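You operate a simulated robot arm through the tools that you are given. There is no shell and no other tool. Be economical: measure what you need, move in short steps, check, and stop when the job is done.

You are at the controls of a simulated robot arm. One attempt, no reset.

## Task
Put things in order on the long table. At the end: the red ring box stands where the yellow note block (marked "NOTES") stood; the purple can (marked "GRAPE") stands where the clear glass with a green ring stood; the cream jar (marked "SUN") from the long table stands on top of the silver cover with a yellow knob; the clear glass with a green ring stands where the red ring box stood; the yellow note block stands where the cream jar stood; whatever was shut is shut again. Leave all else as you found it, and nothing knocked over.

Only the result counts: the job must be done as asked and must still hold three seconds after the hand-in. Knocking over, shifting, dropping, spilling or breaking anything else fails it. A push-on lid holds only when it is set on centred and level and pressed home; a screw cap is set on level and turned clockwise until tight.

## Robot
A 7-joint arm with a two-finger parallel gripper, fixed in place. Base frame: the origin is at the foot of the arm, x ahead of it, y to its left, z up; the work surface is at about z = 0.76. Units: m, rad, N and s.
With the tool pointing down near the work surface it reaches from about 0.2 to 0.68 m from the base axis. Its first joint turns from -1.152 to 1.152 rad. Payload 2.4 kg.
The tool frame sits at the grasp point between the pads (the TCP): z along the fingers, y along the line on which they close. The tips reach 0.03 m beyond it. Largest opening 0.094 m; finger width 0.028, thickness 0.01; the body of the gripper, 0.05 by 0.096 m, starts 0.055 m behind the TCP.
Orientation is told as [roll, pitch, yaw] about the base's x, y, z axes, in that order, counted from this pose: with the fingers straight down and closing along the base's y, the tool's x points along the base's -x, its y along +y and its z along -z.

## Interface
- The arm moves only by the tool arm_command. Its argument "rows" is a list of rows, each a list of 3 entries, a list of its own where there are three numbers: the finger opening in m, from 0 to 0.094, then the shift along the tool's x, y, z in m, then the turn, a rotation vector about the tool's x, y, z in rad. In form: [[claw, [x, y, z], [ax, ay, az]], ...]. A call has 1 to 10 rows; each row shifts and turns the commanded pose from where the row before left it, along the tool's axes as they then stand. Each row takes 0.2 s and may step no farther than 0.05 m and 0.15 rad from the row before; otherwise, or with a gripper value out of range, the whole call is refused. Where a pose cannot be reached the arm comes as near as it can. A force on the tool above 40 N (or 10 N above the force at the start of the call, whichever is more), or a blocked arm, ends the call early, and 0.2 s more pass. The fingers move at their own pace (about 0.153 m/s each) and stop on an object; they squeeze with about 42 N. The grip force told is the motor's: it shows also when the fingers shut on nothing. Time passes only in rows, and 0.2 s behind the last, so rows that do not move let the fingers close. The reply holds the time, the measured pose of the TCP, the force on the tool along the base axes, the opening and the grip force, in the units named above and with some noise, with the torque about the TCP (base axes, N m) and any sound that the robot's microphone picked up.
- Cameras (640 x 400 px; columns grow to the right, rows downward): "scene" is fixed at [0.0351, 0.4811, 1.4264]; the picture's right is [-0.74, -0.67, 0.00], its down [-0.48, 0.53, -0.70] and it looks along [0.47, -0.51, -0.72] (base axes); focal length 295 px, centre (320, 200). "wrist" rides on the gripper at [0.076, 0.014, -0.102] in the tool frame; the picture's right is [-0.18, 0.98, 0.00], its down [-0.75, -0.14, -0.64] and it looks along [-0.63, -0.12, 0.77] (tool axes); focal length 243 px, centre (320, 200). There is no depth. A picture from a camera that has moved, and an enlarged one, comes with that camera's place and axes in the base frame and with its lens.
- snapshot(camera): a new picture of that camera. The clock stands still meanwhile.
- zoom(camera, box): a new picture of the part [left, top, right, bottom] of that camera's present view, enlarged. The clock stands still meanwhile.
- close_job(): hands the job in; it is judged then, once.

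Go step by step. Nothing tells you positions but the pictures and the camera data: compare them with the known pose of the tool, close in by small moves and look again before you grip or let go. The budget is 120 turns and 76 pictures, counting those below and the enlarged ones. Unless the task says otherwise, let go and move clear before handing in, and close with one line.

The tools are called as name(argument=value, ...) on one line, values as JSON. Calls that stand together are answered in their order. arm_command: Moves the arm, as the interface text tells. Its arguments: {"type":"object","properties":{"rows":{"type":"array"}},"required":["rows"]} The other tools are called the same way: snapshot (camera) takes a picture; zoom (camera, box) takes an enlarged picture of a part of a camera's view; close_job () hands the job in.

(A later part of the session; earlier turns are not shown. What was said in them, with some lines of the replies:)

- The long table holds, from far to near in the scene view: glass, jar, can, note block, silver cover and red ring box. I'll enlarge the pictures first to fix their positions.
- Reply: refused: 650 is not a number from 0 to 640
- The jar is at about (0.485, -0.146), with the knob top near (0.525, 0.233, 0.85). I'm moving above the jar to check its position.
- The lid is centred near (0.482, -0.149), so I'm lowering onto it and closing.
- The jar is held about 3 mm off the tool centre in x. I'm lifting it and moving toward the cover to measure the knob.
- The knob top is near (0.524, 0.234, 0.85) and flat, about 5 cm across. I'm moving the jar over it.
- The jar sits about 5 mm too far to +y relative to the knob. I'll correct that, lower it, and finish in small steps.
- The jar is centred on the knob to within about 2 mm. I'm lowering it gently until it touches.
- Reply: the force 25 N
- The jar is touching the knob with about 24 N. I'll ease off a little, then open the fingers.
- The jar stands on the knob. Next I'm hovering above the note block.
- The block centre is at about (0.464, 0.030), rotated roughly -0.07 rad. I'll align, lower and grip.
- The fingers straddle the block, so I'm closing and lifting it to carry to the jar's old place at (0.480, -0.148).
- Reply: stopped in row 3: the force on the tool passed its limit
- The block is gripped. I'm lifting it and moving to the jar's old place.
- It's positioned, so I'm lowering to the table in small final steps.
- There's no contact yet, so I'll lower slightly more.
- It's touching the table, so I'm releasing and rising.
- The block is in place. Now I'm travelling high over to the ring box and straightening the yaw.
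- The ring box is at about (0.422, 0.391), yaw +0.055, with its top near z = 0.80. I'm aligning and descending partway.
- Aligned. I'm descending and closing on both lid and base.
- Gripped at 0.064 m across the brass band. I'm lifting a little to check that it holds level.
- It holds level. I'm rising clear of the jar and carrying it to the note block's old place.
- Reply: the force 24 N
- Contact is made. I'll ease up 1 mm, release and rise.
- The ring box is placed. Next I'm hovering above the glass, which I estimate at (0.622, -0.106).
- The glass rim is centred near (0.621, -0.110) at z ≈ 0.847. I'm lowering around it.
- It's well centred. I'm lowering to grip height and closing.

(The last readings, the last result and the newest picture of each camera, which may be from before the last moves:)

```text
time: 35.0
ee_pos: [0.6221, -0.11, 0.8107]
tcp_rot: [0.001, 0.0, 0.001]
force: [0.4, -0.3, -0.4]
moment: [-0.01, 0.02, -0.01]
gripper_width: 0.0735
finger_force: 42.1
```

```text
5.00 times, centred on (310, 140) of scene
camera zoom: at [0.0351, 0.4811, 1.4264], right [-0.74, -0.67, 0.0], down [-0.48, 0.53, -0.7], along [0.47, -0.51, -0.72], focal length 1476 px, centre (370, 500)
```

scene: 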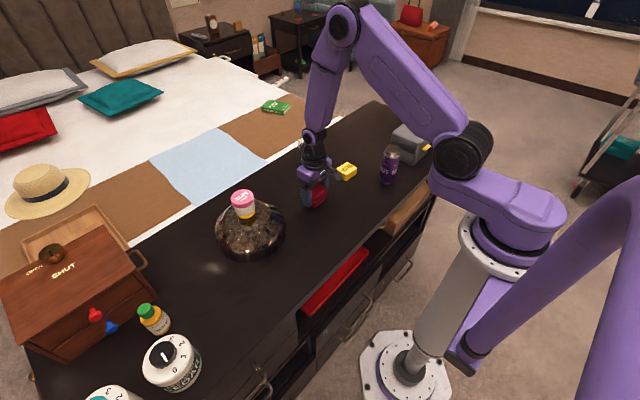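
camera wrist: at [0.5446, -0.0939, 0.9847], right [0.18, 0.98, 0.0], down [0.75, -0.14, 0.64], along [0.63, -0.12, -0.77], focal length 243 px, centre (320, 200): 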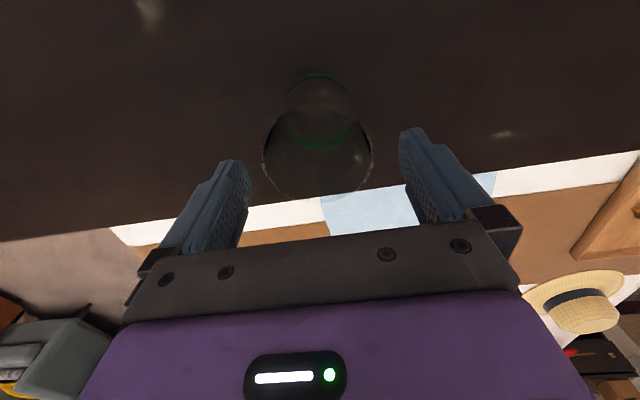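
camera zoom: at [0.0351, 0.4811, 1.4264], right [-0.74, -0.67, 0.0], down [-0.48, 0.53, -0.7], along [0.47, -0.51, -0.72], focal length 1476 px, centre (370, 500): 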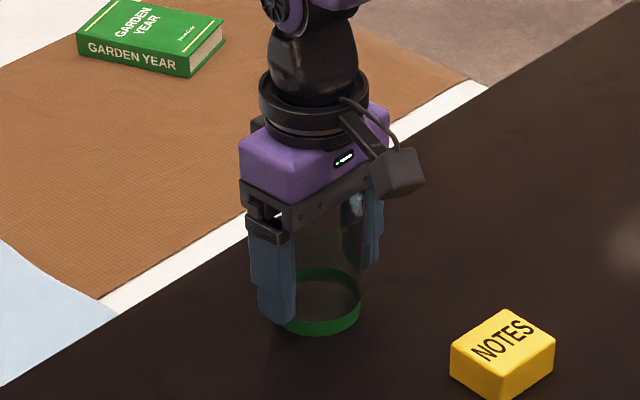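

The glass is gripped (0.0735 m), centred at about (0.6225, -0.110). I'm lifting it well above everything, then carrying it to the ring box's old place at (0.4195, 0.391).

arm_command(rows=[[0.06, [0, 0, -0.015], [0, 0, 0]], [0.06, [0, 0, -0.03], [0, 0, 0]], [0.06, [0, 0, -0.04], [0, 0, 0]], [0.06, [0, 0, -0.04], [0, 0, 0]], [0.06, [0, 0, -0.04], [0, 0, 0]], [0.06, [0, 0, -0.04], [0, 0, 0]]])

snapshot(camera="scene")

```text
time: 36.4
ee_pos: [0.6235, -0.1117, 1.0167]
tcp_rot: [-0.001, -0.003, 0.001]
force: [0.3, -0.5, -1.8]
moment: [0.01, 0.02, -0.04]
gripper_width: 0.0734
finger_force: 41.8
```

```text
34 pictures are left
```

scene: 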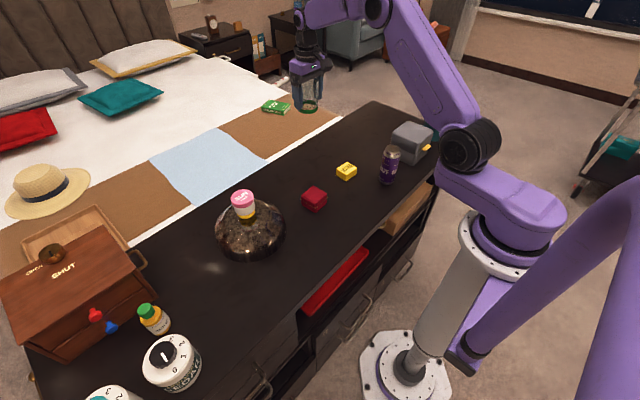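

arm_command(rows=[[0.06, [0.017, 0.0418, 0], [0, 0, 0]], [0.06, [0.017, 0.0418, 0], [0, 0, 0]], [0.06, [0.017, 0.0418, 0], [0, 0, 0]], [0.06, [0.017, 0.0418, 0], [0, 0, 0]], [0.06, [0.017, 0.0418, 0], [0, 0, 0]], [0.06, [0.017, 0.0418, 0], [0, 0, 0]], [0.06, [0.017, 0.0418, 0], [0, 0, 0]], [0.06, [0.017, 0.0418, 0], [0, 0, 0]], [0.06, [0.017, 0.0418, 0], [0, 0, 0]], [0.06, [0.017, 0.0418, 0], [0, 0, 0]]])

arm_command(rows=[[0.06, [0.017, 0.0418, 0], [0, 0, 0]], [0.06, [0.017, 0.0415, 0], [0, 0, 0]], [0.06, [0, 0, 0], [0, 0, 0]]])

snapshot(camera="wrist")

```text
time: 38.6
ee_pos: [0.451, 0.3094, 1.0153]
tcp_rot: [0.0, 0.0, -0.002]
force: [0.5, 0.1, -1.9]
moment: [0.01, 0.03, 0.0]
gripper_width: 0.0734
finger_force: 41.9
```

```text
time: 39.4
ee_pos: [0.4195, 0.3909, 1.0121]
tcp_rot: [0.0, -0.002, -0.003]
force: [-0.3, -0.2, -1.6]
moment: [0.01, 0.02, -0.01]
gripper_width: 0.0735
finger_force: 41.9
```

```text
33 pictures are left
camera wrist: at [0.341, 0.4048, 1.1153], right [0.18, 0.98, 0.0], down [0.75, -0.14, 0.64], along [0.63, -0.12, -0.77], focal length 243 px, centre (320, 200)
```

wrist: 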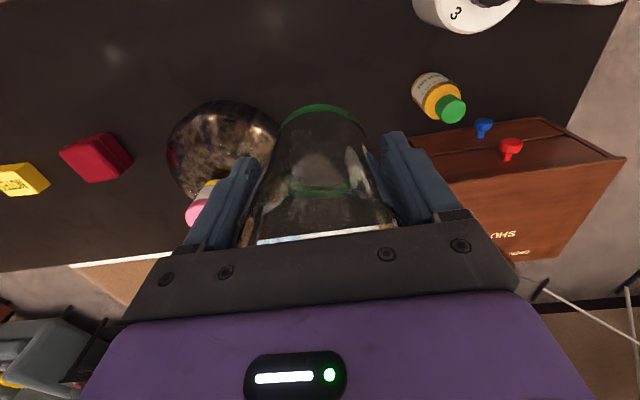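

The glass is over its target, so I'm lowering it.

arm_command(rows=[[0.06, [0.001, 0, 0.045], [0, 0, 0]], [0.06, [0, 0, 0.045], [0, 0, 0]], [0.06, [0, 0, 0.045], [0, 0, 0]], [0.06, [0, 0, 0.045], [0, 0, 0]], [0.06, [0, 0, 0.012], [0, 0, 0]], [0.06, [0, 0, 0], [0, 0, 0]]])

zoom(camera="scene", box=[120, 250, 280, 350])

```text
time: 40.8
ee_pos: [0.417, 0.3912, 0.8255]
tcp_rot: [0.001, -0.002, -0.001]
force: [-0.8, 0.2, -2.0]
moment: [0.01, 0.04, 0.01]
gripper_width: 0.0737
finger_force: 41.9
```

```text
4.00 times, centred on (200, 300) of scene
camera zoom: at [0.0351, 0.4811, 1.4264], right [-0.74, -0.67, 0.0], down [-0.48, 0.53, -0.7], along [0.47, -0.51, -0.72], focal length 1181 px, centre (800, -200)
```

zoom: 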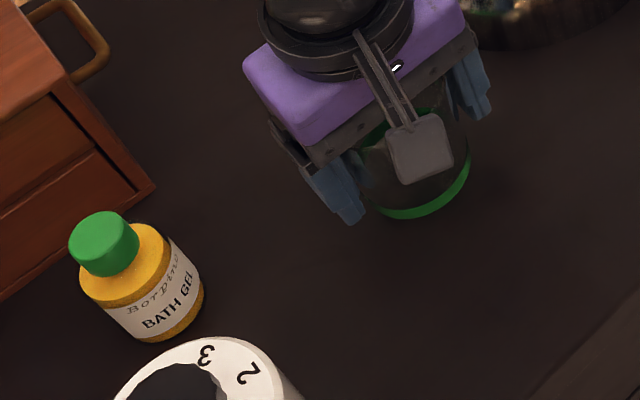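

arm_command(rows=[[0.06, [0, 0, 0.008], [0, 0, 0]], [0.06, [0, 0, 0.004], [0, 0, 0]], [0.06, [0, 0, 0.0015], [0, 0, 0]], [0.06, [0, 0, 0], [0, 0, 0]]])

```text
time: 41.8
ee_pos: [0.4173, 0.3903, 0.8119]
tcp_rot: [0.0, -0.002, 0.0]
force: [-0.3, 0.5, -1.1]
moment: [-0.02, 0.03, -0.01]
gripper_width: 0.0735
finger_force: 42.1
```

arm_command(rows=[[0.06, [0, 0, 0.0015], [0, 0, 0]], [0.06, [0, 0, 0], [0, 0, 0]]])

```text
time: 42.4
ee_pos: [0.4188, 0.392, 0.8102]
tcp_rot: [0.002, -0.005, -0.003]
force: [-3.5, -4.2, 14.6]
moment: [0.05, -0.01, -0.02]
gripper_width: 0.073
finger_force: 41.7
```

The glass is resting on the table. I'm releasing and rising straight up.

arm_command(rows=[[0.06, [0, 0, -0.001], [0, 0, 0]], [0.08, [0, 0, 0], [0, 0, 0]], [0.094, [0, 0, 0], [0, 0, 0]], [0.094, [0, 0, 0], [0, 0, 0]], [0.094, [0, 0, -0.02], [0, 0, 0]], [0.094, [0, 0, -0.04], [0, 0, 0]], [0.094, [0, 0, -0.045], [0, 0, 0]], [0.094, [0, 0, -0.045], [0, 0, 0]], [0.094, [0, 0, -0.045], [0, 0, 0]]])

zoom(camera="scene", box=[120, 230, 280, 350])

```text
time: 44.4
ee_pos: [0.4159, 0.3911, 1.007]
tcp_rot: [-0.002, -0.003, -0.001]
force: [0.0, 1.1, -0.3]
moment: [-0.01, -0.01, 0.03]
gripper_width: 0.0942
finger_force: 0.1
```

```text
3.33 times, centred on (200, 290) of scene
camera zoom: at [0.0351, 0.4811, 1.4264], right [-0.74, -0.67, 0.0], down [-0.48, 0.53, -0.7], along [0.47, -0.51, -0.72], focal length 984 px, centre (720, -100)
```

zoom: 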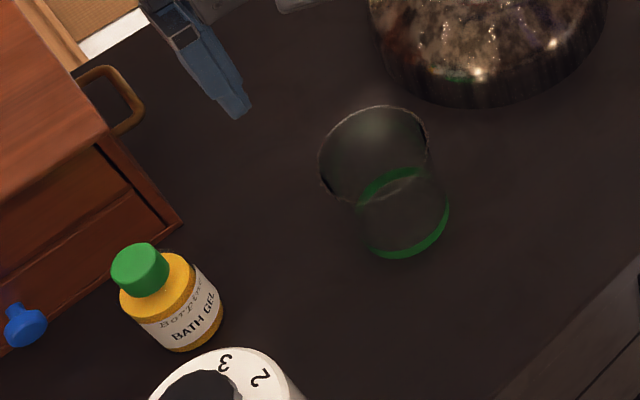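

The glass stands upright at the ring box's old place. Now I'm travelling toward the can to look at it and the grey box beside it.

arm_command(rows=[[0.094, [0.004, -0.047, 0], [0, 0, 0]], [0.094, [0.004, -0.047, 0], [0, 0, 0]], [0.094, [0.004, -0.047, 0], [0, 0, 0]], [0.094, [0.004, -0.047, 0], [0, 0, 0]], [0.094, [0.004, -0.047, 0], [0, 0, 0]], [0.094, [0.004, -0.047, 0], [0, 0, 0]], [0.094, [0.004, -0.047, 0], [0, 0, 0]], [0.094, [0.004, -0.047, 0], [0, 0, 0]], [0.094, [0.004, -0.047, 0], [0, 0, 0]], [0.094, [0.004, -0.047, 0], [0, 0, 0]]])

arm_command(rows=[[0.094, [0.004, -0.047, -0.01], [0, 0, 0]], [0.094, [0.004, -0.047, 0], [0, 0, 0]], [0.094, [0, -0.035, 0], [0, 0, 0]]])

snapshot(camera="wrist")

```text
time: 46.6
ee_pos: [0.3774, -0.0785, 1.0001]
tcp_rot: [0.001, -0.001, 0.003]
force: [-0.5, -0.8, 0.1]
moment: [0.01, 0.02, -0.02]
gripper_width: 0.0941
finger_force: 0.1
```

```text
time: 47.4
ee_pos: [0.3682, -0.2087, 1.0105]
tcp_rot: [0.001, 0.0, 0.0]
force: [0.0, 0.4, -0.1]
moment: [0.02, -0.01, -0.01]
gripper_width: 0.0938
finger_force: 0.1
```

```text
30 pictures are left
camera wrist: at [0.2902, -0.1954, 1.1116], right [0.18, 0.98, 0.0], down [0.75, -0.14, 0.64], along [0.63, -0.12, -0.77], focal length 243 px, centre (320, 200)
```

wrist: 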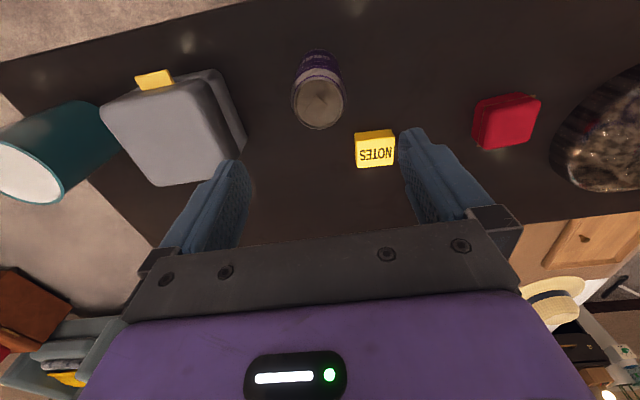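

The can top is centred near (0.360, -0.210), with about 6 cm of clearance to the grey box. I'm descending partway.

arm_command(rows=[[0.094, [0.008, -0.001, 0.03], [0, 0, 0]], [0.094, [0, 0, 0.03], [0, 0, 0]], [0.094, [0, 0, 0], [0, 0, 0]]])

snapshot(camera="wrist")

```text
time: 48.2
ee_pos: [0.3581, -0.2094, 0.9487]
tcp_rot: [0.0, 0.0, 0.0]
force: [0.1, -0.5, 0.3]
moment: [-0.01, 0.0, 0.02]
gripper_width: 0.0938
finger_force: 0.0
```

```text
29 pictures are left
camera wrist: at [0.2807, -0.1954, 1.0511], right [0.18, 0.98, 0.0], down [0.75, -0.14, 0.64], along [0.63, -0.12, -0.77], focal length 243 px, centre (320, 200)
```

wrist: 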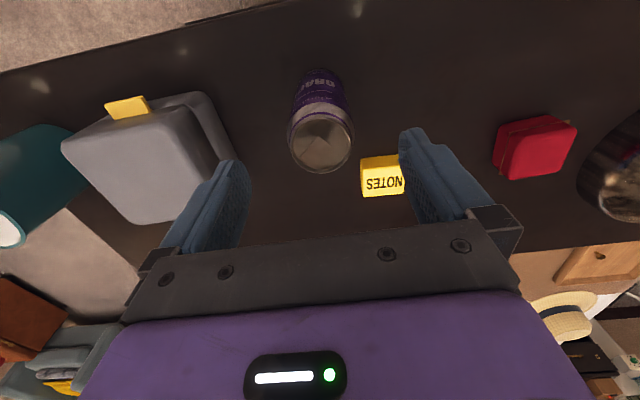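

Centred. I'm descending to grip height and closing.

arm_command(rows=[[0.094, [0, 0, 0.03], [0, 0, 0]], [0.094, [0, 0, 0.03], [0, 0, 0]], [0.094, [0, 0, 0.032], [0, 0, 0]], [0.094, [0, 0, 0], [0, 0, 0]], [0.07, [0, 0, 0], [0, 0, 0]], [0.045, [0, 0, 0], [0, 0, 0]], [0.045, [0, 0, 0], [0, 0, 0]]])

snapshot(camera="wrist")

zoom(camera="scene", box=[320, 100, 460, 210])

```text
time: 49.8
ee_pos: [0.3637, -0.2075, 0.8612]
tcp_rot: [0.0, -0.003, 0.001]
force: [-0.3, 0.3, 0.1]
moment: [-0.03, 0.01, -0.01]
gripper_width: 0.0514
finger_force: 41.5
```

```text
28 pictures are left
camera wrist: at [0.2851, -0.1937, 0.9625], right [0.18, 0.98, 0.0], down [0.75, -0.14, 0.64], along [0.63, -0.12, -0.77], focal length 243 px, centre (320, 200)
```

wrist: 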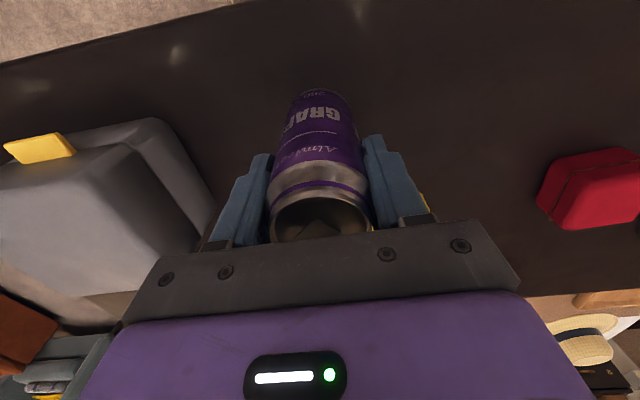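

```text
3.64 times, centred on (390, 155) of scene
camera zoom: at [0.0351, 0.4811, 1.4264], right [-0.74, -0.67, 0.0], down [-0.48, 0.53, -0.7], along [0.47, -0.51, -0.72], focal length 1073 px, centre (66, 364)
```

zoom: 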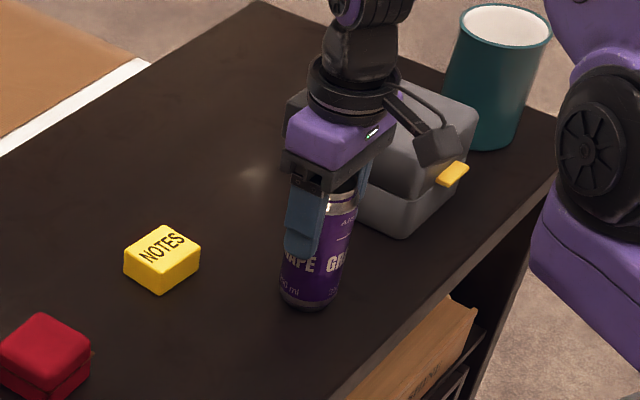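

The can is gripped upright. I'm lifting it and carrying it level to the glass's old place at (0.6225, -0.110).

arm_command(rows=[[0.045, [0, 0, -0.015], [0, 0, 0]], [0.045, [0, 0, -0.035], [0, 0, 0]], [0.045, [0, 0, -0.04], [0, 0, 0]], [0.045, [-0.0374, 0.01407, 0], [0, 0, 0]], [0.045, [-0.0374, 0.01407, 0], [0, 0, 0]], [0.045, [-0.0374, 0.01407, 0], [0, 0, 0]], [0.045, [-0.0374, 0.01407, 0], [0, 0, 0]], [0.045, [-0.0374, 0.01407, 0], [0, 0, 0]], [0.045, [-0.0374, 0.01407, 0], [0, 0, 0]], [0.045, [-0.0374, 0.01407, 0], [0, 0, 0]]])

arm_command(rows=[[0.045, [0, 0, 0.035], [0, 0, 0]], [0.045, [0, 0, 0.035], [0, 0, 0]], [0.045, [0, 0, 0.01], [0, 0, 0]], [0.045, [0, 0, 0], [0, 0, 0]]])

zoom(camera="scene", box=[280, 110, 440, 220])

```text
time: 52.0
ee_pos: [0.6231, -0.108, 0.9556]
tcp_rot: [0.001, 0.0, 0.0]
force: [0.2, 0.4, -0.3]
moment: [0.03, 0.04, 0.03]
gripper_width: 0.0515
finger_force: 42.1
```

```text
time: 53.0
ee_pos: [0.623, -0.109, 0.8747]
tcp_rot: [0.001, -0.003, 0.0]
force: [0.0, 0.2, -0.7]
moment: [0.03, 0.01, 0.04]
gripper_width: 0.0514
finger_force: 42.1
```

```text
3.64 times, centred on (360, 165) of scene
camera zoom: at [0.0351, 0.4811, 1.4264], right [-0.74, -0.67, 0.0], down [-0.48, 0.53, -0.7], along [0.47, -0.51, -0.72], focal length 1073 px, centre (174, 327)
```

zoom: 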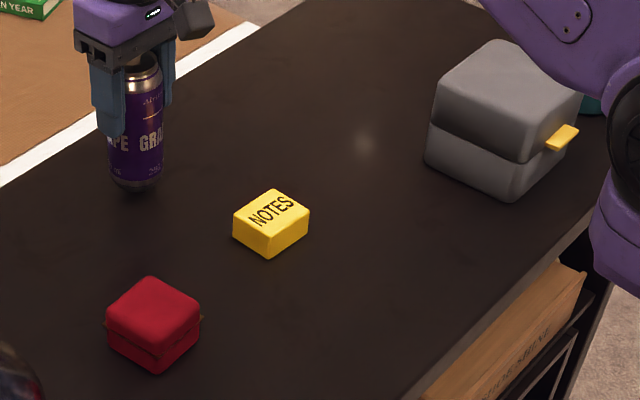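

The can base lines up with the old glass spot. I'm lowering to contact.

arm_command(rows=[[0.045, [0, 0, 0.01], [0, 0, 0]], [0.045, [0, 0, 0.003], [0, 0, 0]], [0.045, [0, 0, 0], [0, 0, 0]]])

```text
time: 53.8
ee_pos: [0.622, -0.1108, 0.8592]
tcp_rot: [-0.001, 0.0, 0.0]
force: [-0.7, 1.0, 3.0]
moment: [0.1, 0.16, -0.04]
gripper_width: 0.0513
finger_force: 42.3
```

arm_command(rows=[[0.045, [0, 0, 0.001], [0, 0, 0]], [0.045, [0, 0, 0], [0, 0, 0]]])

```text
time: 54.4
ee_pos: [0.6221, -0.1095, 0.8593]
tcp_rot: [-0.001, -0.003, -0.001]
force: [-2.7, 0.5, 14.3]
moment: [-0.02, 0.39, 0.04]
gripper_width: 0.0515
finger_force: 42.2
```

The can is standing on the table. I'm releasing and rising straight up.

arm_command(rows=[[0.045, [0, 0, -0.0007], [0, 0, 0]], [0.06, [0, 0, 0], [0, 0, 0]], [0.08, [0, 0, 0], [0, 0, 0]], [0.09, [0, 0, 0], [0, 0, 0]], [0.09, [0, 0, -0.02], [0, 0, 0]], [0.09, [0, 0, -0.04], [0, 0, 0]], [0.09, [0, 0, -0.045], [0, 0, 0]], [0.09, [0, 0, -0.045], [0, 0, 0]], [0.09, [0.04, 0, 0], [0, 0, 0]], [0.09, [0.04, 0, 0], [0, 0, 0]]])

snapshot(camera="scene")

zoom(camera="scene", box=[280, 110, 440, 220])

zoom(camera="scene", box=[180, 180, 340, 310])

```text
time: 56.6
ee_pos: [0.5421, -0.1133, 1.0112]
tcp_rot: [-0.001, -0.001, -0.001]
force: [0.0, 0.1, 0.1]
moment: [0.01, 0.01, 0.01]
gripper_width: 0.09
finger_force: 0.1
```

```text
25 pictures are left
```

scene: 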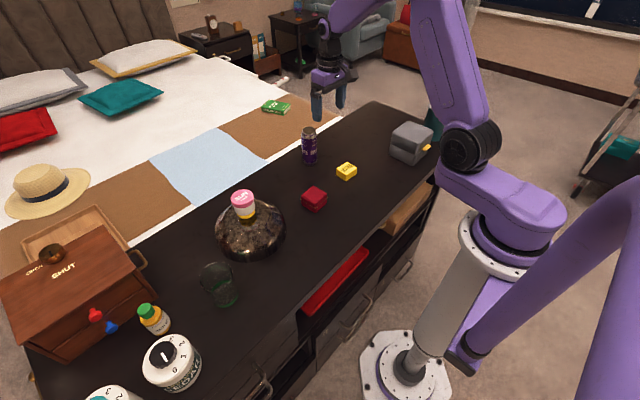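

```text
3.64 times, centred on (360, 165) of scene
camera zoom: at [0.0351, 0.4811, 1.4264], right [-0.74, -0.67, 0.0], down [-0.48, 0.53, -0.7], along [0.47, -0.51, -0.72], focal length 1073 px, centre (174, 327)
```

zoom: 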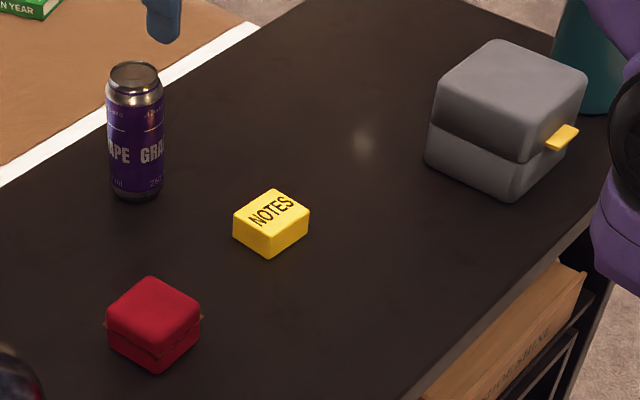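

```text
3.08 times, centred on (260, 245) of scene
camera zoom: at [0.0351, 0.4811, 1.4264], right [-0.74, -0.67, 0.0], down [-0.48, 0.53, -0.7], along [0.47, -0.51, -0.72], focal length 908 px, centre (505, 62)
```

zoom: 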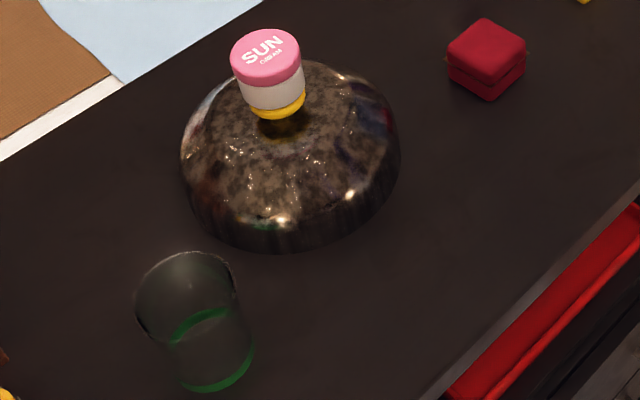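

All five items are in their new places and upright. The cover and its neighbours haven't moved, and the arm is clear, so I'm handing in.

close_job()

```text
The job is handed in.
```

The job is handed in: all five items are where you asked, nothing was knocked over, and nothing that was shut was opened.
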